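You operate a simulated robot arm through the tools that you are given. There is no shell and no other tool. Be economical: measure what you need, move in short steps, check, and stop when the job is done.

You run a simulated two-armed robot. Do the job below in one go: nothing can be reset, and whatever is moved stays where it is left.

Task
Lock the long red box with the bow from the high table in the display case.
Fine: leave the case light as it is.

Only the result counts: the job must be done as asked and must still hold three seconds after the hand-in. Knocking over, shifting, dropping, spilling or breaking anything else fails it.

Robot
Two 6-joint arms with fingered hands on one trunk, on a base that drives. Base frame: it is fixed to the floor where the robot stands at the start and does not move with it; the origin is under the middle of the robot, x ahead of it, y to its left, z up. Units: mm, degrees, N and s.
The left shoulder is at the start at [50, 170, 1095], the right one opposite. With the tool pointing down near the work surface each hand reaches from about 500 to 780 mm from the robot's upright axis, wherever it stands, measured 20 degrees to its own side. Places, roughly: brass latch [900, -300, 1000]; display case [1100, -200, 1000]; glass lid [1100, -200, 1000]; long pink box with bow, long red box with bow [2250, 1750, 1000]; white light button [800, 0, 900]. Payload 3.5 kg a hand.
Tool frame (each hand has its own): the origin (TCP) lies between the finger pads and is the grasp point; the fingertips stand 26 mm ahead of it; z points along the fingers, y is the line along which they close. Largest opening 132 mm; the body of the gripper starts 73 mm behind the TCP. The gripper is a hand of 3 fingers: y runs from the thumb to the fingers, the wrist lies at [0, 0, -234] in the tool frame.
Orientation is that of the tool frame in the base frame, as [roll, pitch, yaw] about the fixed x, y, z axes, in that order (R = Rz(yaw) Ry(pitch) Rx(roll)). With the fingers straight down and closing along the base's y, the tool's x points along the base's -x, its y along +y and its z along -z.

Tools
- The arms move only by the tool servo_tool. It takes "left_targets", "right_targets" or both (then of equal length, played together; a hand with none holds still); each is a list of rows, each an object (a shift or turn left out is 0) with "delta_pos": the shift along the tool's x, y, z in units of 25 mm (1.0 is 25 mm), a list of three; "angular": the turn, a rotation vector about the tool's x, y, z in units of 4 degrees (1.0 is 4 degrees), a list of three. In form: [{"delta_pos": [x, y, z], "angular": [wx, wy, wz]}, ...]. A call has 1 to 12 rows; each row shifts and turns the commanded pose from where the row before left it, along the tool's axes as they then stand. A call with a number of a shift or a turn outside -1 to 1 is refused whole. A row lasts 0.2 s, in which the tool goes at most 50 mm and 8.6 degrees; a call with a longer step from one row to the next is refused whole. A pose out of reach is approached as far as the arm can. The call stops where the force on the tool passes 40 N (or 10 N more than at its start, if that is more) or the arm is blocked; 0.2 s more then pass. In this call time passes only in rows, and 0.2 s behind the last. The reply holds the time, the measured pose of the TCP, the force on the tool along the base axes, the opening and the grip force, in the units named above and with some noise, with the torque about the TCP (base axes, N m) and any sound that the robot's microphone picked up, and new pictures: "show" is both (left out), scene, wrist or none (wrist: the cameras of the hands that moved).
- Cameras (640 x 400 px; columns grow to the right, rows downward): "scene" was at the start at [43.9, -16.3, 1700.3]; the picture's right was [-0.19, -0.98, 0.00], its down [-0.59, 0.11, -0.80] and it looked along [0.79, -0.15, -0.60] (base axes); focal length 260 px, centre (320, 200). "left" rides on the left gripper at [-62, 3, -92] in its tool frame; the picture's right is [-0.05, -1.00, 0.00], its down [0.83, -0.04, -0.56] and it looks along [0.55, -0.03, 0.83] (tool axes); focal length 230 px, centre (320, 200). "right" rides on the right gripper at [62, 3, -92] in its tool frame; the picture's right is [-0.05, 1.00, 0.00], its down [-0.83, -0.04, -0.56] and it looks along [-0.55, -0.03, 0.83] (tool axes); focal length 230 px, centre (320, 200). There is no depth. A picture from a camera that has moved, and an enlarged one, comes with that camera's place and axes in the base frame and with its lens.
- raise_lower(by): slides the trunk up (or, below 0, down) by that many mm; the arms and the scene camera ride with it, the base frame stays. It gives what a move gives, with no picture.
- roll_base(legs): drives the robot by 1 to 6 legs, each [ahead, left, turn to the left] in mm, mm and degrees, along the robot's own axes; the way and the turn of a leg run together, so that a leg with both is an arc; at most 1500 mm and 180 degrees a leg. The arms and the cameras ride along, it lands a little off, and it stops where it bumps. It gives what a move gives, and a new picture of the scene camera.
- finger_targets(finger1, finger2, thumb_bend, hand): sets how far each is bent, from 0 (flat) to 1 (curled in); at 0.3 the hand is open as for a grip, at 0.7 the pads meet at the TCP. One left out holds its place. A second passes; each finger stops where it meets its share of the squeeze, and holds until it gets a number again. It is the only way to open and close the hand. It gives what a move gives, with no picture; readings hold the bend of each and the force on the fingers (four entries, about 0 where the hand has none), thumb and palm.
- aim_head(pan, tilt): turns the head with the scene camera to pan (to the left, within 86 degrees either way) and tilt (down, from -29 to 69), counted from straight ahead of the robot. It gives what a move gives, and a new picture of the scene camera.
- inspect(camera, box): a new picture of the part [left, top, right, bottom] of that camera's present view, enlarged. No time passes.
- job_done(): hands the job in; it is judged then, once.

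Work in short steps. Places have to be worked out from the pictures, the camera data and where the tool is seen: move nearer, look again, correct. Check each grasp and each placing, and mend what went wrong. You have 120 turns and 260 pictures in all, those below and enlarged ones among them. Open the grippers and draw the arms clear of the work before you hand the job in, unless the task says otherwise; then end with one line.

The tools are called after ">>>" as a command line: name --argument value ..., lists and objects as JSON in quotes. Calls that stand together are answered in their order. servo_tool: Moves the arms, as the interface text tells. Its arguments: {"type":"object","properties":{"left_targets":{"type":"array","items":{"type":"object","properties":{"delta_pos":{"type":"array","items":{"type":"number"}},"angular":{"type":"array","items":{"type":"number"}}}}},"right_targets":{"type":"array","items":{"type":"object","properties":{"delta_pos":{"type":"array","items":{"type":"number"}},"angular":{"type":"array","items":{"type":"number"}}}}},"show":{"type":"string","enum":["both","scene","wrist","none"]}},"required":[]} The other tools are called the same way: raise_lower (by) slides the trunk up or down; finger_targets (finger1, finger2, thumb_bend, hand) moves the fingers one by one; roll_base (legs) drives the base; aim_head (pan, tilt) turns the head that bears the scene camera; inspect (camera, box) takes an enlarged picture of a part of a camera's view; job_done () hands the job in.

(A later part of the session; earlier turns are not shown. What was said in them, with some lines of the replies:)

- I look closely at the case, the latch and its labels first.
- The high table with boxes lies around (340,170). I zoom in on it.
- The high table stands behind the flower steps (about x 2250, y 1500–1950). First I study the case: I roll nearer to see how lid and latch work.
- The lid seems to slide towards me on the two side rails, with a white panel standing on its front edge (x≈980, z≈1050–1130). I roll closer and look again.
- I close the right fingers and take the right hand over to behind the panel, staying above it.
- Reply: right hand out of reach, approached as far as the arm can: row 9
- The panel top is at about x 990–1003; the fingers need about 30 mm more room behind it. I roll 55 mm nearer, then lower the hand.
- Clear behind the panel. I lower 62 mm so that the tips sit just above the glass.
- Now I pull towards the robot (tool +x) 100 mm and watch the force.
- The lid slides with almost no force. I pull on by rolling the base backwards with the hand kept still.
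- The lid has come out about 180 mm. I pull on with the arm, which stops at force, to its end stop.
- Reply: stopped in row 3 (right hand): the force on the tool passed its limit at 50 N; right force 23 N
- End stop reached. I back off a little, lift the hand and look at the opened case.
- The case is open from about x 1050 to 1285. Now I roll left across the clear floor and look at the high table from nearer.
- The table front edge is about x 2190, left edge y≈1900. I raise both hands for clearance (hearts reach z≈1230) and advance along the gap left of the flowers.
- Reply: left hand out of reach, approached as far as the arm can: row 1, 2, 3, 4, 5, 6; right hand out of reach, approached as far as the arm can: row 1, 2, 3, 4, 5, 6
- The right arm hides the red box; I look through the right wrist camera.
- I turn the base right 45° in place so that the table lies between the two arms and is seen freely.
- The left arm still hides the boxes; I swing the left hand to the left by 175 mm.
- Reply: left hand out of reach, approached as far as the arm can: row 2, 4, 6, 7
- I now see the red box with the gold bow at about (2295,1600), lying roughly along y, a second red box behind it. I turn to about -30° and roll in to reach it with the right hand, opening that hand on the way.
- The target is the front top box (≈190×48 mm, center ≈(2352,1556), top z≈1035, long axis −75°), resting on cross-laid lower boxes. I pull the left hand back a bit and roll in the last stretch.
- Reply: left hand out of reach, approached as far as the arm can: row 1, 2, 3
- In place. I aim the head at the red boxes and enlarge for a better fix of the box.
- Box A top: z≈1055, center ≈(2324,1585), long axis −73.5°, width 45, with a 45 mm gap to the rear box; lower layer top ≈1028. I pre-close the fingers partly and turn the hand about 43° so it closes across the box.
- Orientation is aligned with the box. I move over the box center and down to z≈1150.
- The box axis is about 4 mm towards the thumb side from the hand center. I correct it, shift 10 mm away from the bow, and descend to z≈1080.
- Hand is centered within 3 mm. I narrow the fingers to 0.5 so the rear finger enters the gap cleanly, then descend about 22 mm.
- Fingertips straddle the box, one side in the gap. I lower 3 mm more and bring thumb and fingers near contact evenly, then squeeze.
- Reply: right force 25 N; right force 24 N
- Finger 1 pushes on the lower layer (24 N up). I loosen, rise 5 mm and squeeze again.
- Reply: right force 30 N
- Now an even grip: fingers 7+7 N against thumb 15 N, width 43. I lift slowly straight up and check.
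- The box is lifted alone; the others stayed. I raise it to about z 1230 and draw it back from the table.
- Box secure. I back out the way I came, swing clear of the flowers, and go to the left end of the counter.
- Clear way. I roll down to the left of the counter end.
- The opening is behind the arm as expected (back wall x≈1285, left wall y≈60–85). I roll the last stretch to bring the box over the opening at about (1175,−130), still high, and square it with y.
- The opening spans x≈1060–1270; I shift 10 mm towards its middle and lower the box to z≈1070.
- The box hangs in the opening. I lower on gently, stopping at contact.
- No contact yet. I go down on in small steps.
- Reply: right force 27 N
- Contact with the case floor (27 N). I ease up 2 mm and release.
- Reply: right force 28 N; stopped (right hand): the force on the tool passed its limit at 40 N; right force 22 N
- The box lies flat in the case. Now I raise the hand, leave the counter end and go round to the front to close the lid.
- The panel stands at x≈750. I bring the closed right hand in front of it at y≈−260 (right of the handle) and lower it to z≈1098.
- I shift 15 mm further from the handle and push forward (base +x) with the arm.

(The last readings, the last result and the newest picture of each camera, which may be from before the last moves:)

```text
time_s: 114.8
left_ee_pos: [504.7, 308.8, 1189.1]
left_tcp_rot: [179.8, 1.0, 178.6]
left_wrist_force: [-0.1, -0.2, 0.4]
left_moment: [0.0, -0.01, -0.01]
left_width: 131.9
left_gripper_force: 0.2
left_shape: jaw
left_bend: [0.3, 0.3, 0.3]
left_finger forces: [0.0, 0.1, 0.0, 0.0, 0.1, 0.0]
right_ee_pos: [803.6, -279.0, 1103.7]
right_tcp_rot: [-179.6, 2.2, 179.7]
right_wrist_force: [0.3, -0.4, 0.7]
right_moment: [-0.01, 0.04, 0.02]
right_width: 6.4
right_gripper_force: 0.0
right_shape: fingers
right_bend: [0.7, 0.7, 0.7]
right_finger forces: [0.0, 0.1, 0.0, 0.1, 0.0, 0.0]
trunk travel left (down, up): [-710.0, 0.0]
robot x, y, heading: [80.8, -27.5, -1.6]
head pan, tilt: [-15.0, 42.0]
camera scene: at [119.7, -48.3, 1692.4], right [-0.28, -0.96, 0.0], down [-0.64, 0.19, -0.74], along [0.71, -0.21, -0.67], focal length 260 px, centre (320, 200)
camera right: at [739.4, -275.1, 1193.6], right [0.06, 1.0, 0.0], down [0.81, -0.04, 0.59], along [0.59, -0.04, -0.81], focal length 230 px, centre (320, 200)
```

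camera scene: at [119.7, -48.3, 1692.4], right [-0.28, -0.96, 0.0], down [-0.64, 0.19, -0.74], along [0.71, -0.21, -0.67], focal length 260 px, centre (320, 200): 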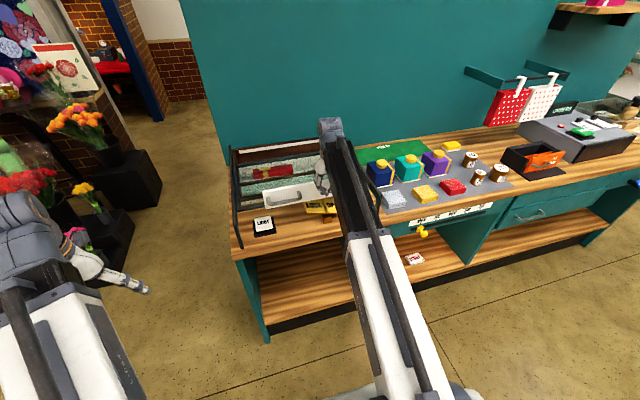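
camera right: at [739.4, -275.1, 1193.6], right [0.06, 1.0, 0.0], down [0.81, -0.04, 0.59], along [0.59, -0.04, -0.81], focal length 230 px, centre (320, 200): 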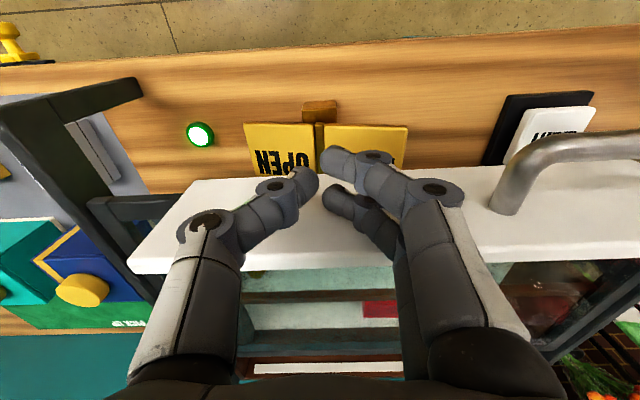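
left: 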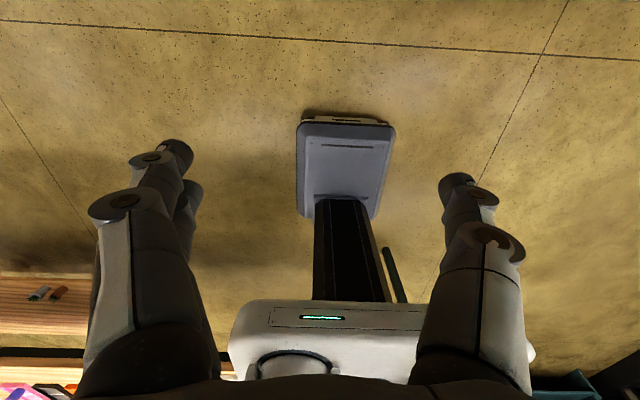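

It slides in. I roll forward 120 mm and then finish the push with the arm.

>>> roll_base --legs '[[120, 0, 0]]'

>>> servo_tool --right_targets '[{"delta_pos": [-0.5, 0, 0]}, {"delta_pos": [-0.5, 0, 0]}, {"delta_pos": [-0.4, 0, 0]}, {"delta_pos": [-0.4, 0, 0]}, {"delta_pos": [-0.4, 0, 0]}, {"delta_pos": [-0.4, 0, 0]}]'

```text
time_s: 116.0
left_ee_pos: [628.7, 307.1, 1188.3]
left_tcp_rot: [179.8, 1.1, 178.7]
left_wrist_force: [-0.2, -0.3, 0.8]
left_moment: [0.02, 0.05, 0.01]
left_width: 131.9
left_gripper_force: 0.1
left_shape: jaw
left_bend: [0.3, 0.3, 0.3]
left_finger forces: [0.0, 0.0, 0.0, 0.1, 0.1, 0.0]
right_ee_pos: [927.0, -279.7, 1101.7]
right_tcp_rot: [-179.8, 2.1, 179.9]
right_wrist_force: [-0.6, 1.0, 0.7]
right_moment: [0.01, 0.01, 0.0]
right_width: 6.2
right_gripper_force: 0.1
right_shape: fingers
right_bend: [0.7, 0.7, 0.7]
right_finger forces: [0.1, 0.1, 0.1, 0.0, 0.0, 0.1]
trunk travel left (down, up): [-710.0, 0.0]
robot x, y, heading: [204.1, -32.8, -1.5]
head pan, tilt: [-15.0, 42.0]
camera scene: at [244.2, -51.0, 1692.3], right [-0.28, -0.96, 0.0], down [-0.64, 0.19, -0.74], along [0.71, -0.21, -0.67], focal length 260 px, centre (320, 200)
```

scene: 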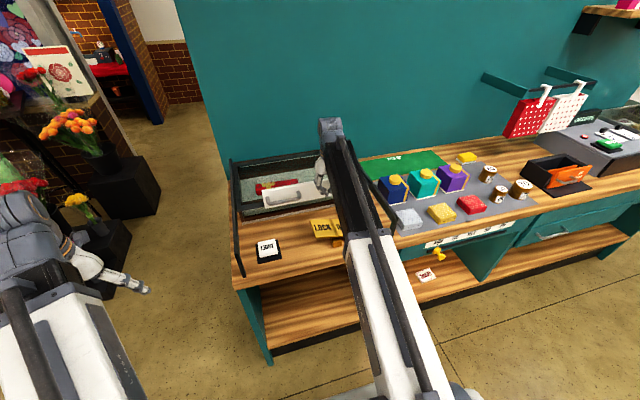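

```text
time_s: 117.5
left_ee_pos: [626.4, 307.0, 1188.3]
left_tcp_rot: [179.8, 1.0, 178.9]
left_wrist_force: [-0.4, -0.8, 0.1]
left_moment: [-0.01, -0.02, -0.01]
left_width: 132.0
left_gripper_force: 0.1
left_shape: jaw
left_bend: [0.3, 0.3, 0.3]
left_finger forces: [0.0, 0.0, 0.0, 0.0, 0.0, 0.1]
right_ee_pos: [941.3, -279.8, 1102.1]
right_tcp_rot: [-179.6, 2.4, 180.0]
right_wrist_force: [0.7, -0.1, -0.1]
right_moment: [0.0, 0.01, -0.01]
right_width: 6.2
right_gripper_force: 0.1
right_shape: fingers
right_bend: [0.7, 0.7, 0.7]
right_finger forces: [0.0, 0.0, 0.1, 0.0, 0.0, 0.0]
right hand out of reach, approached as far as the arm can: row 2, 3, 4, 5, 6
trunk travel left (down, up): [-710.0, 0.0]
robot x, y, heading: [204.7, -27.6, -1.0]
head pan, tilt: [-15.0, 42.0]
camera scene: at [242.1, -51.0, 1692.4], right [-0.28, -0.96, 0.0], down [-0.64, 0.19, -0.74], along [0.71, -0.21, -0.67], focal length 260 px, centre (320, 200)
camera right: at [877.1, -276.1, 1192.0], right [0.05, 1.0, 0.0], down [0.81, -0.04, 0.59], along [0.59, -0.04, -0.81], focal length 230 px, centre (320, 200)
```

scene: 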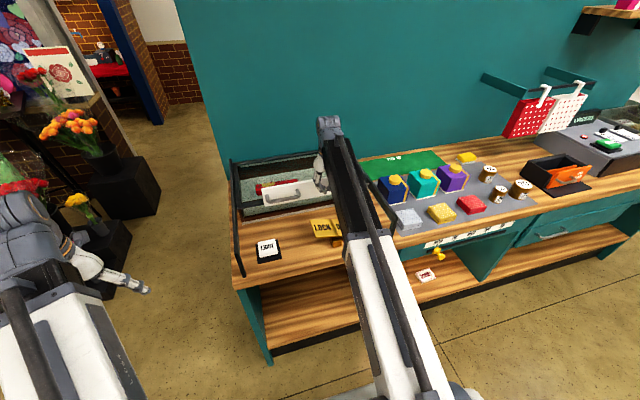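
right: 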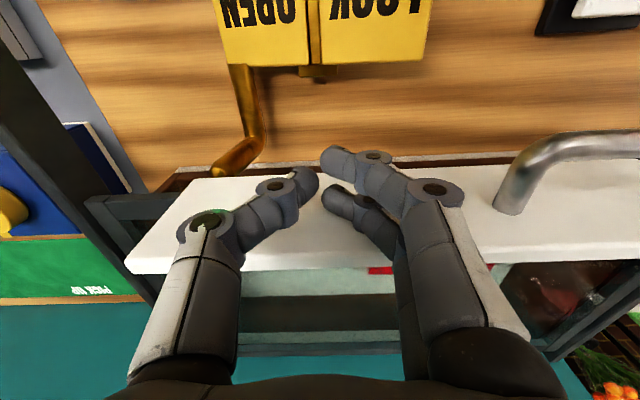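

Out of reach just short of the end. I draw the hand back 50 mm, roll 100 mm ahead, and push again with the force-limited arm.

>>> servo_tool --right_targets '[{"delta_pos": [1, 0, 0]}, {"delta_pos": [1, 0, 0]}, {"delta_pos": [1, 0, 0]}, {"delta_pos": [1, 0, 0]}]' --show "none"

>>> roll_base --legs '[[60, 0, 0]]'

```text
time_s: 118.5
left_ee_pos: [625.5, 306.8, 1189.1]
left_tcp_rot: [179.9, 1.1, 178.7]
left_wrist_force: [0.6, 0.7, 0.2]
left_moment: [0.01, 0.0, 0.0]
left_width: 131.7
left_gripper_force: 0.1
left_shape: jaw
left_bend: [0.3, 0.3, 0.3]
left_finger forces: [0.1, 0.1, 0.0, 0.0, 0.0, 0.0]
right_ee_pos: [840.9, -277.2, 1094.9]
right_tcp_rot: [-179.7, 2.2, 179.8]
right_wrist_force: [-0.4, -0.7, -0.5]
right_moment: [-0.04, 0.0, 0.0]
right_width: 5.8
right_gripper_force: 0.0
right_shape: fingers
right_bend: [0.7, 0.7, 0.7]
right_finger forces: [0.0, 0.1, 0.1, 0.1, 0.1, 0.0]
trunk travel left (down, up): [-710.0, 0.0]
robot x, y, heading: [202.9, -31.4, -1.3]
head pan, tilt: [-15.0, 42.0]
```

```text
time_s: 119.4
left_ee_pos: [688.1, 306.4, 1188.0]
left_tcp_rot: [179.8, 1.0, 178.8]
left_wrist_force: [0.7, 0.1, 0.3]
left_moment: [0.0, 0.05, 0.0]
left_width: 132.1
left_gripper_force: 0.1
left_shape: jaw
left_bend: [0.3, 0.3, 0.3]
left_finger forces: [0.0, 0.1, 0.1, 0.0, 0.0, 0.0]
right_ee_pos: [904.5, -278.9, 1095.2]
right_tcp_rot: [-179.7, 2.1, 179.9]
right_wrist_force: [0.0, 0.1, -0.5]
right_moment: [-0.02, -0.01, -0.01]
right_width: 6.2
right_gripper_force: 0.1
right_shape: fingers
right_bend: [0.7, 0.7, 0.7]
right_finger forces: [0.1, 0.0, 0.1, 0.0, 0.0, 0.1]
trunk travel left (down, up): [-710.0, 0.0]
robot x, y, heading: [264.1, -30.8, -1.2]
head pan, tilt: [-15.0, 42.0]
camera scene: at [304.8, -52.2, 1692.3], right [-0.28, -0.96, 0.0], down [-0.64, 0.19, -0.74], along [0.71, -0.21, -0.67], focal length 260 px, centre (320, 200)
```

scene: 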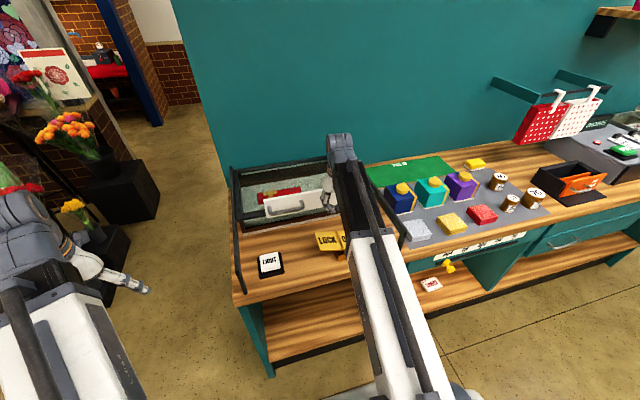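

>>> servo_tool --right_targets '[{"delta_pos": [-0.6, 0, 0]}, {"delta_pos": [-0.6, 0, 0]}, {"delta_pos": [-0.6, 0, 0]}, {"delta_pos": [-0.4, 0, 0]}, {"delta_pos": [-0.4, 0, 0]}, {"delta_pos": [-0.4, 0, 0]}, {"delta_pos": [-0.4, 0, 0]}]'

```text
time_s: 121.0
left_ee_pos: [684.6, 305.4, 1187.5]
left_tcp_rot: [179.8, 1.1, 178.8]
left_wrist_force: [0.4, 0.4, -0.1]
left_moment: [0.02, 0.0, 0.02]
left_width: 131.9
left_gripper_force: 0.1
left_shape: jaw
left_bend: [0.3, 0.3, 0.3]
left_finger forces: [0.1, 0.0, 0.0, 0.0, 0.0, 0.0]
right_ee_pos: [971.4, -279.9, 1095.7]
right_tcp_rot: [-179.6, 1.0, 179.8]
right_wrist_force: [-20.9, 0.0, 2.5]
right_moment: [0.12, -0.07, 0.5]
right_width: 5.8
right_gripper_force: 11.2
right_shape: fingers
right_bend: [0.7, 0.7, 0.7]
right_finger forces: [0.0, 21.8, 0.0, 0.1, 0.0, 0.0]
trunk travel left (down, up): [-710.0, 0.0]
robot x, y, heading: [267.6, -26.6, -1.3]
head pan, tilt: [-15.0, 42.0]
stopped in row 7 (right hand): the force on the tool passed its limit at 50 N (the readings are from after the stop); the commanded pose is now the measured one
camera scene: at [299.5, -51.7, 1692.6], right [-0.28, -0.96, 0.0], down [-0.64, 0.19, -0.74], along [0.71, -0.21, -0.67], focal length 260 px, centre (320, 200)
camera right: at [909.3, -276.2, 1188.0], right [0.05, 1.0, -0.01], down [0.82, -0.04, 0.57], along [0.57, -0.03, -0.82], focal length 230 px, centre (320, 200)
```

scene: 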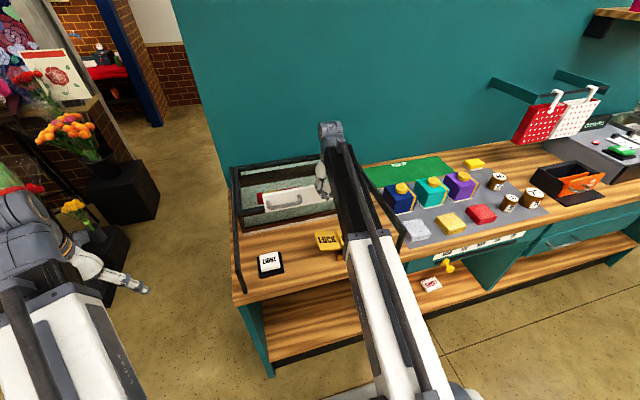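
right: 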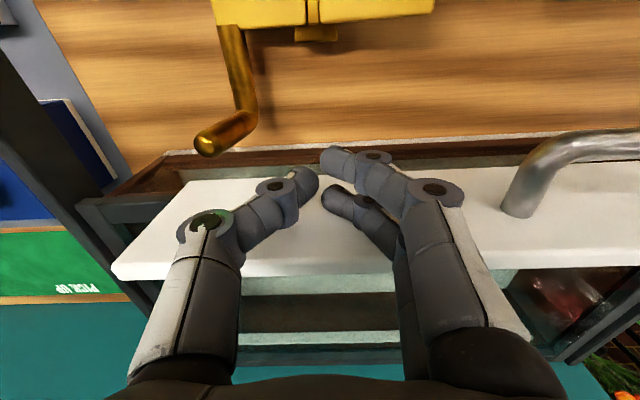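

The lid is fully home (hard stop at 50 N). I draw the hand back and up and look closely at the latch.

>>> servo_tool --right_targets '[{"delta_pos": [1, 0, 0]}, {"delta_pos": [1, 0, -0.5]}, {"delta_pos": [1, 0, -1]}, {"delta_pos": [1, 0, -1]}, {"delta_pos": [1, -0.9, -1]}, {"delta_pos": [1, -1, -1]}, {"delta_pos": [0, -1, 0]}, {"delta_pos": [0, -1, 0]}, {"delta_pos": [0, -1, 0]}, {"delta_pos": [0, -1, 0]}, {"delta_pos": [0, -1, 0]}]'

>>> aim_head --pan -25 --tilt 45

>>> inspect --camera "scene" --box '[160, 120, 360, 260]'

>>> inspect --camera "right" --box '[300, 40, 560, 220]'

```text
time_s: 123.4
left_ee_pos: [686.8, 306.2, 1188.3]
left_tcp_rot: [179.8, 1.0, 178.7]
left_wrist_force: [-0.5, 0.4, 0.1]
left_moment: [-0.01, -0.02, 0.0]
left_width: 132.2
left_gripper_force: 0.1
left_shape: jaw
left_bend: [0.3, 0.3, 0.3]
left_finger forces: [0.0, 0.0, 0.0, 0.0, 0.0, 0.0]
right_ee_pos: [823.8, -454.1, 1204.9]
right_tcp_rot: [-179.8, 1.2, -180.0]
right_wrist_force: [0.2, 0.5, 0.4]
right_moment: [0.01, 0.01, -0.04]
right_width: 6.0
right_gripper_force: 0.1
right_shape: fingers
right_bend: [0.7, 0.7, 0.7]
right_finger forces: [0.1, 0.0, 0.0, 0.0, 0.1, 0.0]
trunk travel left (down, up): [-710.0, 0.0]
robot x, y, heading: [260.9, -29.6, -1.1]
head pan, tilt: [-15.0, 42.0]
camera scene: at [302.2, -52.6, 1692.4], right [-0.28, -0.96, 0.0], down [-0.64, 0.19, -0.74], along [0.71, -0.21, -0.67], focal length 260 px, centre (320, 200)
camera right: at [760.6, -450.8, 1296.9], right [0.05, 1.0, 0.0], down [0.82, -0.04, 0.57], along [0.57, -0.03, -0.82], focal length 230 px, centre (320, 200)
```

scene: 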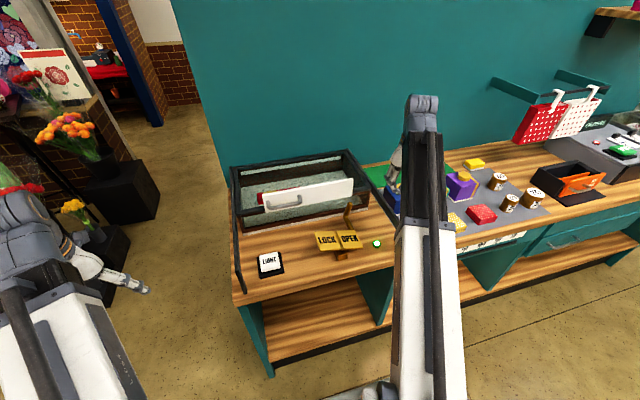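
right: 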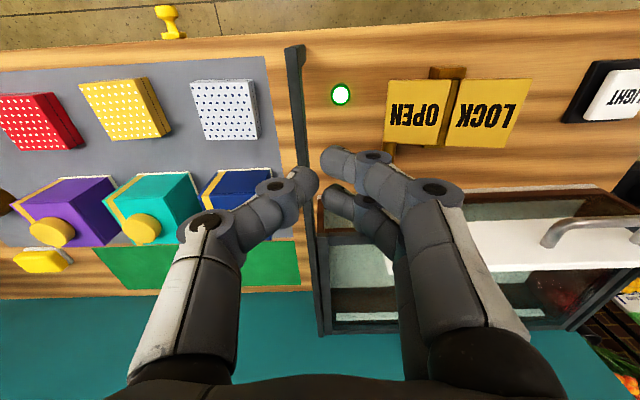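

```text
time_s: 124.1
left_ee_pos: [685.8, 306.4, 1187.9]
left_tcp_rot: [179.8, 1.0, 178.8]
left_wrist_force: [-0.6, 0.5, -0.1]
left_moment: [0.0, 0.04, 0.01]
left_width: 131.8
left_gripper_force: 0.1
left_shape: jaw
left_bend: [0.3, 0.3, 0.3]
left_finger forces: [0.0, 0.0, 0.0, 0.0, 0.0, 0.0]
right_ee_pos: [823.7, -453.5, 1204.8]
right_tcp_rot: [-179.7, 1.2, 179.9]
right_wrist_force: [1.1, 0.2, 0.1]
right_moment: [-0.01, 0.01, -0.04]
right_width: 6.1
right_gripper_force: 0.0
right_shape: fingers
right_bend: [0.7, 0.7, 0.7]
right_finger forces: [0.1, 0.0, 0.0, 0.0, 0.0, 0.1]
trunk travel left (down, up): [-710.0, 0.0]
robot x, y, heading: [262.8, -32.2, -1.0]
head pan, tilt: [-25.0, 45.0]
camera scene: at [294.9, -64.9, 1688.1], right [-0.44, -0.9, 0.0], down [-0.63, 0.31, -0.71], along [0.63, -0.31, -0.71], focal length 260 px, centre (320, 200)
```

scene: 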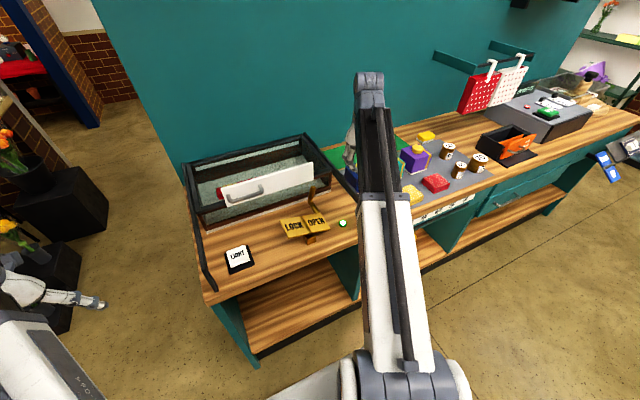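

```text
2.86 times, centred on (260, 190) of scene
camera zoom: at [294.9, -64.9, 1688.1], right [-0.44, -0.9, 0.0], down [-0.63, 0.31, -0.71], along [0.63, -0.31, -0.71], focal length 743 px, centre (491, 229)
```

zoom: 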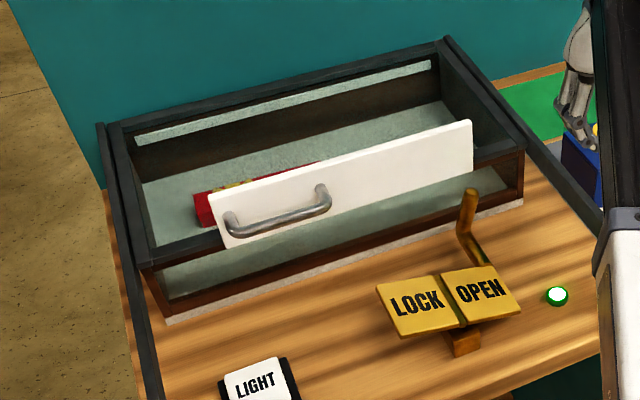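

```text
2.22 times, centred on (430, 130) of right
camera zoom: at [760.5, -450.0, 1297.0], right [0.05, 1.0, 0.0], down [0.82, -0.04, 0.57], along [0.57, -0.03, -0.82], focal length 511 px, centre (76, 356)
```

zoom: 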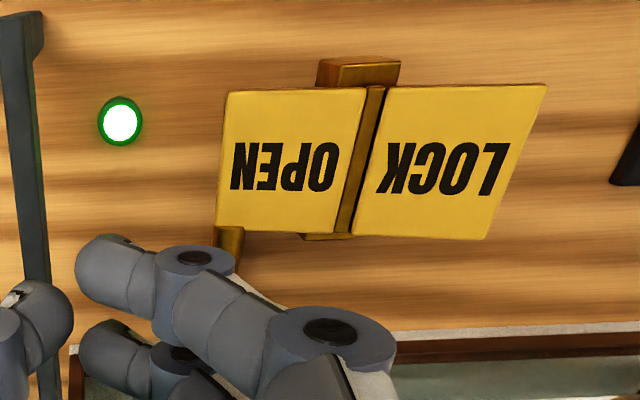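

The latch is a rocker: the LOCK plate (center ≈(853,−236,980)) stands higher than OPEN, and the rod should rise before the lid panel when LOCK is pressed. I move the closed hand over the outer part of LOCK.

>>> servo_tool --right_targets '[{"delta_pos": [-0.12, 0.95, 0]}, {"delta_pos": [-0.12, 0.95, 0]}, {"delta_pos": [-0.12, 0.95, 0]}, {"delta_pos": [-0.12, 0.95, 0]}, {"delta_pos": [-0.12, 0.95, 0]}, {"delta_pos": [-0.12, 0.95, 0]}, {"delta_pos": [-0.12, 0.95, 0]}, {"delta_pos": [-0.12, 0.95, 0]}, {"delta_pos": [-0.12, 0.95, 0]}, {"delta_pos": [-0.12, 0.8, 0]}]' --show "wrist"

>>> servo_tool --right_targets '[{"delta_pos": [0, 0, 1]}, {"delta_pos": [0, 0, 1]}, {"delta_pos": [0, 0, 1]}, {"delta_pos": [0, 0, 1]}, {"delta_pos": [0, 0, 1]}, {"delta_pos": [0, 0, 1]}]'

```text
time_s: 126.3
left_ee_pos: [686.1, 307.1, 1187.8]
left_tcp_rot: [179.8, 1.0, 178.7]
left_wrist_force: [-0.7, 0.1, 0.5]
left_moment: [-0.01, -0.01, 0.0]
left_width: 131.6
left_gripper_force: 0.1
left_shape: jaw
left_bend: [0.3, 0.3, 0.3]
left_finger forces: [0.1, 0.0, 0.0, 0.0, 0.0, 0.2]
right_ee_pos: [853.2, -214.3, 1203.5]
right_tcp_rot: [-179.7, 1.2, 179.9]
right_wrist_force: [0.2, 0.1, -0.4]
right_moment: [0.03, 0.01, 0.01]
right_width: 5.9
right_gripper_force: 0.0
right_shape: fingers
right_bend: [0.7, 0.7, 0.7]
right_finger forces: [0.0, 0.0, 0.0, 0.0, 0.1, 0.1]
trunk travel left (down, up): [-710.0, 0.0]
robot x, y, heading: [266.3, -27.7, -1.4]
head pan, tilt: [-25.0, 45.0]
camera right: at [790.1, -211.0, 1295.8], right [0.05, 1.0, 0.0], down [0.82, -0.04, 0.57], along [0.57, -0.03, -0.82], focal length 230 px, centre (320, 200)
```

right: 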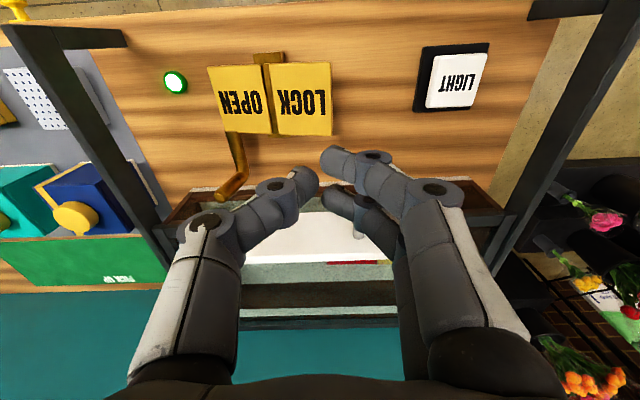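

```text
time_s: 127.7
left_ee_pos: [685.8, 306.6, 1188.5]
left_tcp_rot: [179.8, 1.0, 178.7]
left_wrist_force: [-0.3, -0.1, 0.2]
left_moment: [0.03, 0.02, 0.01]
left_width: 132.1
left_gripper_force: 0.0
left_shape: jaw
left_bend: [0.3, 0.3, 0.3]
left_finger forces: [0.0, 0.1, 0.0, 0.1, 0.0, 0.1]
right_ee_pos: [858.0, -218.1, 1052.9]
right_tcp_rot: [-179.7, 1.2, 179.9]
right_wrist_force: [-0.3, 0.0, 0.3]
right_moment: [-0.03, 0.01, 0.0]
right_width: 6.0
right_gripper_force: 0.0
right_shape: fingers
right_bend: [0.7, 0.7, 0.7]
right_finger forces: [0.0, 0.1, 0.1, 0.0, 0.1, 0.1]
trunk travel left (down, up): [-710.0, 0.0]
robot x, y, heading: [264.2, -27.3, -1.2]
head pan, tilt: [-25.0, 45.0]
camera scene: at [295.0, -64.9, 1688.1], right [-0.44, -0.9, 0.0], down [-0.63, 0.31, -0.71], along [0.63, -0.31, -0.71], focal length 260 px, centre (320, 200)
camera right: at [794.5, -214.9, 1144.3], right [0.05, 1.0, 0.0], down [0.82, -0.04, 0.57], along [0.57, -0.03, -0.82], focal length 230 px, centre (320, 200)
```

scene: 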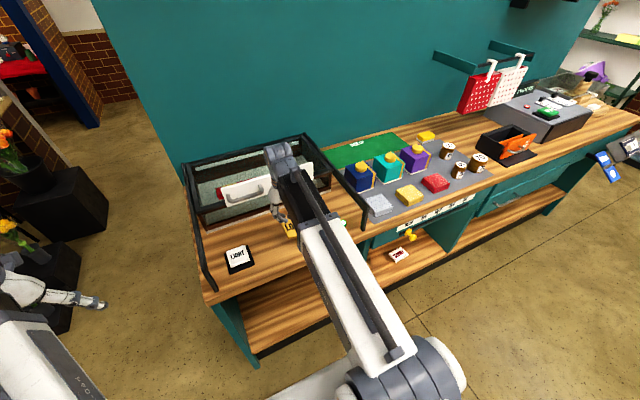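
right: 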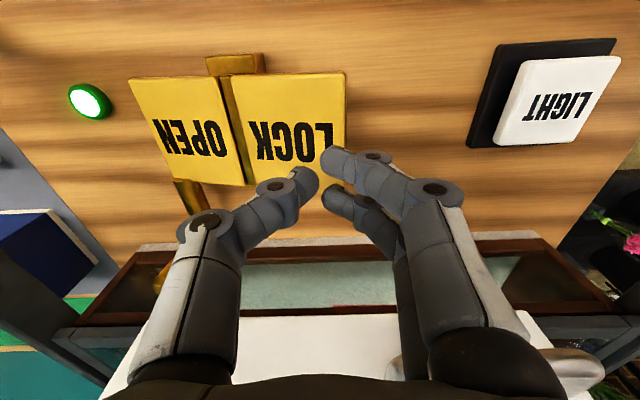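

The tips are right above the outer part of LOCK. I press down slowly, force-limited.

>>> servo_tool --right_targets '[{"delta_pos": [0, -0.25, 0.5]}, {"delta_pos": [0, 0, 0.5]}, {"delta_pos": [0, 0, 0.3]}, {"delta_pos": [0, 0, 0.3]}, {"delta_pos": [0, 0, 0.3]}, {"delta_pos": [0, 0, 0.3]}, {"delta_pos": [0, 0, 0.3]}, {"delta_pos": [0, 0, 0.3]}, {"delta_pos": [0, 0, 0.3]}]'

```text
time_s: 129.8
left_ee_pos: [682.4, 306.4, 1189.6]
left_tcp_rot: [179.8, 1.0, 178.9]
left_wrist_force: [-0.1, 0.2, 0.5]
left_moment: [0.02, -0.01, 0.02]
left_width: 132.1
left_gripper_force: 0.1
left_shape: jaw
left_bend: [0.3, 0.3, 0.3]
left_finger forces: [0.0, 0.1, 0.0, 0.1, 0.1, 0.0]
right_ee_pos: [859.2, -223.0, 981.9]
right_tcp_rot: [-179.7, 1.8, 180.0]
right_wrist_force: [-6.4, 4.3, 26.7]
right_moment: [0.14, 0.33, -0.05]
right_width: 0.1
right_gripper_force: 14.2
right_shape: fingers
right_bend: [0.71, 0.71, 0.73]
right_finger forces: [10.3, 4.0, 0.0, 0.0, 14.2, 0.1]
trunk travel left (down, up): [-710.0, 0.0]
robot x, y, heading: [264.3, -29.9, -1.0]
head pan, tilt: [-25.0, 45.0]
stopped in row 9 (right hand): the force on the tool passed its limit at 42 N (the readings are from after the stop); the commanded pose is now the measured one
camera scene: at [291.9, -63.8, 1688.3], right [-0.44, -0.9, 0.0], down [-0.63, 0.31, -0.71], along [0.64, -0.31, -0.71], focal length 260 px, centre (320, 200)
camera right: at [795.2, -218.7, 1073.3], right [0.05, 1.0, 0.0], down [0.81, -0.04, 0.58], along [0.58, -0.03, -0.81], focal length 230 px, centre (320, 200)
```

scene: 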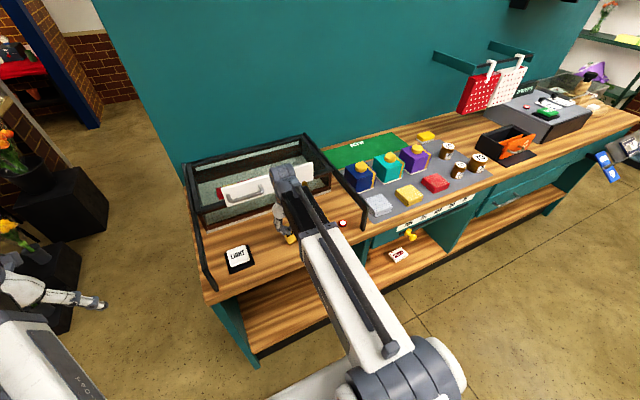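
right: 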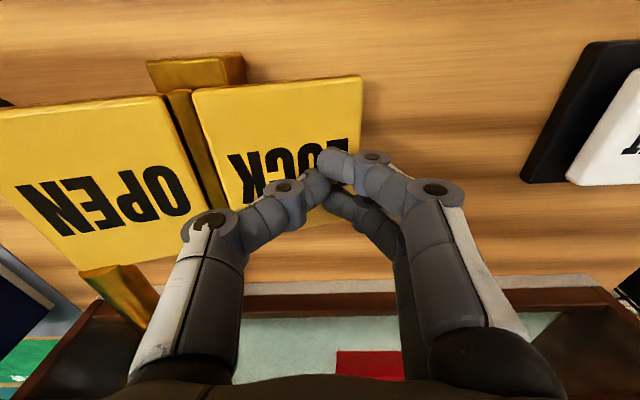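

The rocker flipped: OPEN now stands up and the indicator turned from green to red. I lift the hand away and check that it stays.

>>> servo_tool --right_targets '[{"delta_pos": [0, 0, -0.6]}, {"delta_pos": [0, 0, -1]}, {"delta_pos": [0, 0, -1]}, {"delta_pos": [0, 0, -1]}, {"delta_pos": [0, 0, -1]}, {"delta_pos": [0, 0, -1]}, {"delta_pos": [0, 0, -1]}, {"delta_pos": [0, 0, -1]}, {"delta_pos": [0, 0, -1]}]' --show "none"

>>> finger_targets --hand "right" --finger1 0.3 --finger2 0.3 --thumb_bend 0.3

>>> roll_base --legs '[[-220, 0, 0]]'

>>> aim_head --pan -10 --tilt 38

>>> inspect --camera "scene" --box '[220, 120, 440, 270]'

>>> inspect --camera "right" --box '[0, 0, 640, 400]'

```text
time_s: 131.8
left_ee_pos: [685.9, 306.0, 1188.2]
left_tcp_rot: [179.7, 1.0, 178.8]
left_wrist_force: [0.0, 0.4, 0.6]
left_moment: [0.01, 0.01, -0.04]
left_width: 132.0
left_gripper_force: 0.1
left_shape: jaw
left_bend: [0.3, 0.3, 0.3]
left_finger forces: [0.0, 0.0, 0.0, 0.0, 0.1, 0.1]
right_ee_pos: [855.7, -220.4, 1192.6]
right_tcp_rot: [-179.7, 1.6, 179.9]
right_wrist_force: [0.1, 0.6, -0.5]
right_moment: [-0.02, -0.01, 0.01]
right_width: 5.2
right_gripper_force: 0.0
right_shape: fingers
right_bend: [0.7, 0.7, 0.7]
right_finger forces: [0.1, 0.0, 0.0, 0.1, 0.0, 0.0]
trunk travel left (down, up): [-710.0, 0.0]
robot x, y, heading: [262.4, -29.3, -1.4]
head pan, tilt: [-25.0, 45.0]
```

```text
time_s: 132.8
left_ee_pos: [685.9, 304.9, 1189.7]
left_tcp_rot: [179.8, 1.0, 178.8]
left_wrist_force: [0.3, 0.3, 0.4]
left_moment: [0.02, 0.0, -0.01]
left_width: 132.0
left_gripper_force: 0.1
left_shape: jaw
left_bend: [0.3, 0.3, 0.3]
left_finger forces: [0.0, 0.0, 0.1, 0.0, 0.1, 0.0]
right_ee_pos: [854.8, -220.8, 1192.1]
right_tcp_rot: [-179.7, 1.6, 180.0]
right_wrist_force: [-0.3, -0.5, 0.3]
right_moment: [-0.04, 0.01, -0.01]
right_width: 134.1
right_gripper_force: 0.1
right_shape: fingers
right_bend: [0.3, 0.3, 0.3]
right_finger forces: [0.1, 0.0, 0.0, 0.1, 0.0, 0.0]
trunk travel left (down, up): [-710.0, 0.0]
robot x, y, heading: [262.7, -24.2, -1.2]
head pan, tilt: [-25.0, 45.0]
```

```text
time_s: 134.5
left_ee_pos: [465.0, 313.0, 1188.1]
left_tcp_rot: [179.8, 1.0, 179.1]
left_wrist_force: [0.2, 0.0, 0.2]
left_moment: [-0.03, -0.05, 0.02]
left_width: 131.9
left_gripper_force: 0.0
left_shape: jaw
left_bend: [0.3, 0.3, 0.3]
left_finger forces: [0.0, 0.0, 0.1, 0.1, 0.0, 0.1]
right_ee_pos: [636.2, -214.6, 1192.4]
right_tcp_rot: [-179.7, 1.7, -179.8]
right_wrist_force: [0.3, -0.3, -0.1]
right_moment: [0.0, -0.01, -0.01]
right_width: 133.7
right_gripper_force: 0.1
right_shape: fingers
right_bend: [0.3, 0.3, 0.3]
right_finger forces: [0.1, 0.0, 0.0, 0.1, 0.0, 0.0]
trunk travel left (down, up): [-710.0, 0.0]
robot x, y, heading: [42.6, -26.5, -0.8]
head pan, tilt: [-25.0, 45.0]
camera scene: at [74.8, -60.5, 1688.1], right [-0.44, -0.9, 0.0], down [-0.64, 0.31, -0.71], along [0.64, -0.31, -0.71], focal length 260 px, centre (320, 200)
```

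scene: 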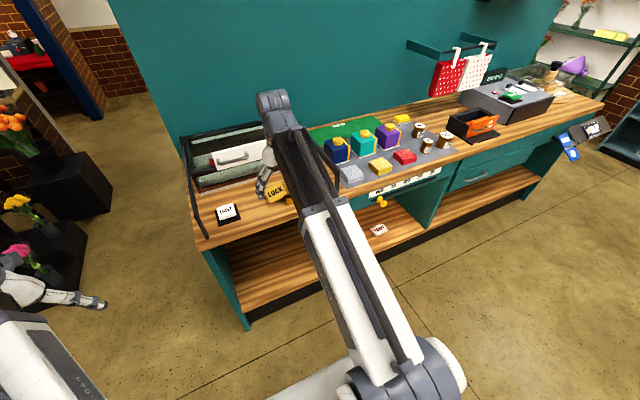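

```text
time_s: 135.3
left_ee_pos: [466.6, 312.4, 1188.5]
left_tcp_rot: [179.7, 0.9, 179.1]
left_wrist_force: [0.8, 0.1, 0.9]
left_moment: [-0.02, 0.01, 0.02]
left_width: 131.9
left_gripper_force: 0.1
left_shape: jaw
left_bend: [0.3, 0.3, 0.3]
left_finger forces: [0.0, 0.1, 0.0, 0.1, 0.1, 0.0]
right_ee_pos: [636.9, -213.7, 1192.0]
right_tcp_rot: [-179.7, 1.6, -179.8]
right_wrist_force: [-0.5, -0.6, 0.2]
right_moment: [-0.01, 0.01, 0.0]
right_width: 133.9
right_gripper_force: 0.1
right_shape: fingers
right_bend: [0.3, 0.3, 0.3]
right_finger forces: [0.0, 0.0, 0.1, 0.0, 0.0, 0.1]
trunk travel left (down, up): [-710.0, 0.0]
robot x, y, heading: [45.1, -26.8, -1.0]
head pan, tilt: [-10.0, 38.0]
camera scene: at [87.7, -41.4, 1698.3], right [-0.19, -0.98, 0.0], down [-0.6, 0.12, -0.79], along [0.77, -0.15, -0.62], focal length 260 px, centre (320, 200)
```

scene: 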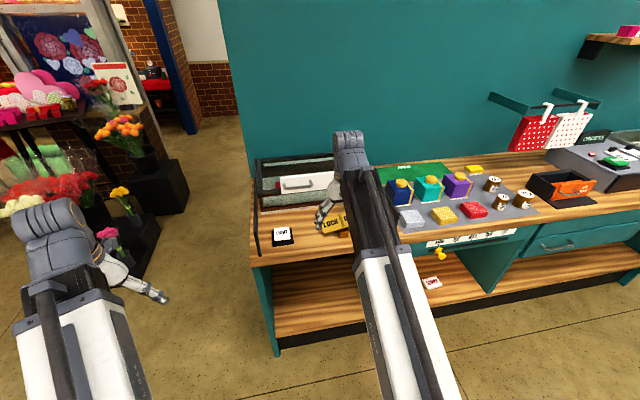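

```text
2.67 times, centred on (330, 195) of scene
camera zoom: at [87.7, -41.4, 1698.3], right [-0.19, -0.98, 0.0], down [-0.6, 0.12, -0.79], along [0.77, -0.15, -0.62], focal length 694 px, centre (293, 213)
```

zoom: 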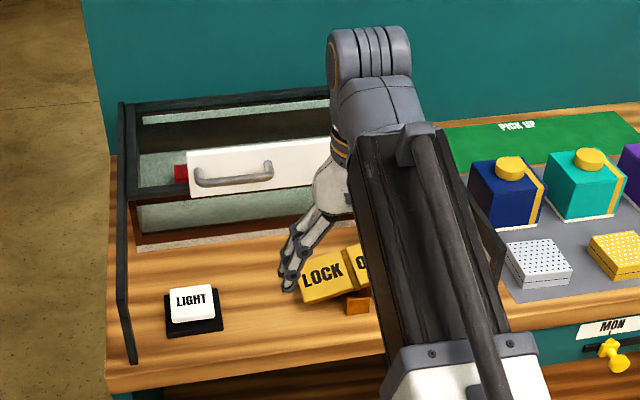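

```text
1.00 times, centred on (320, 200) of right (not enlarged: the box is as wide or as high as the picture)
camera zoom: at [573.2, -211.4, 1283.2], right [0.05, 1.0, 0.0], down [0.82, -0.04, 0.58], along [0.58, -0.03, -0.82], focal length 230 px, centre (320, 200)
```

zoom: 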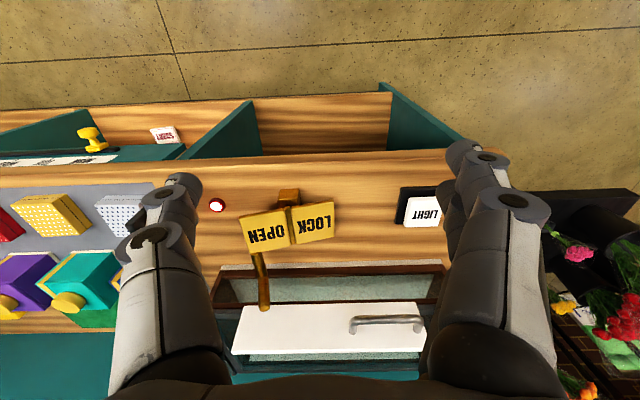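

The latch stays on LOCK with the red indicator lit. The rod stands in front of the closed lid panel and the box is inside. Both hands are open and clear, so I hand in.

>>> job_done

```text
The job is handed in.
```

The long red box with the bow is in the display case, the lid is shut and the latch is on LOCK with its indicator lit red. I did not touch the case light.
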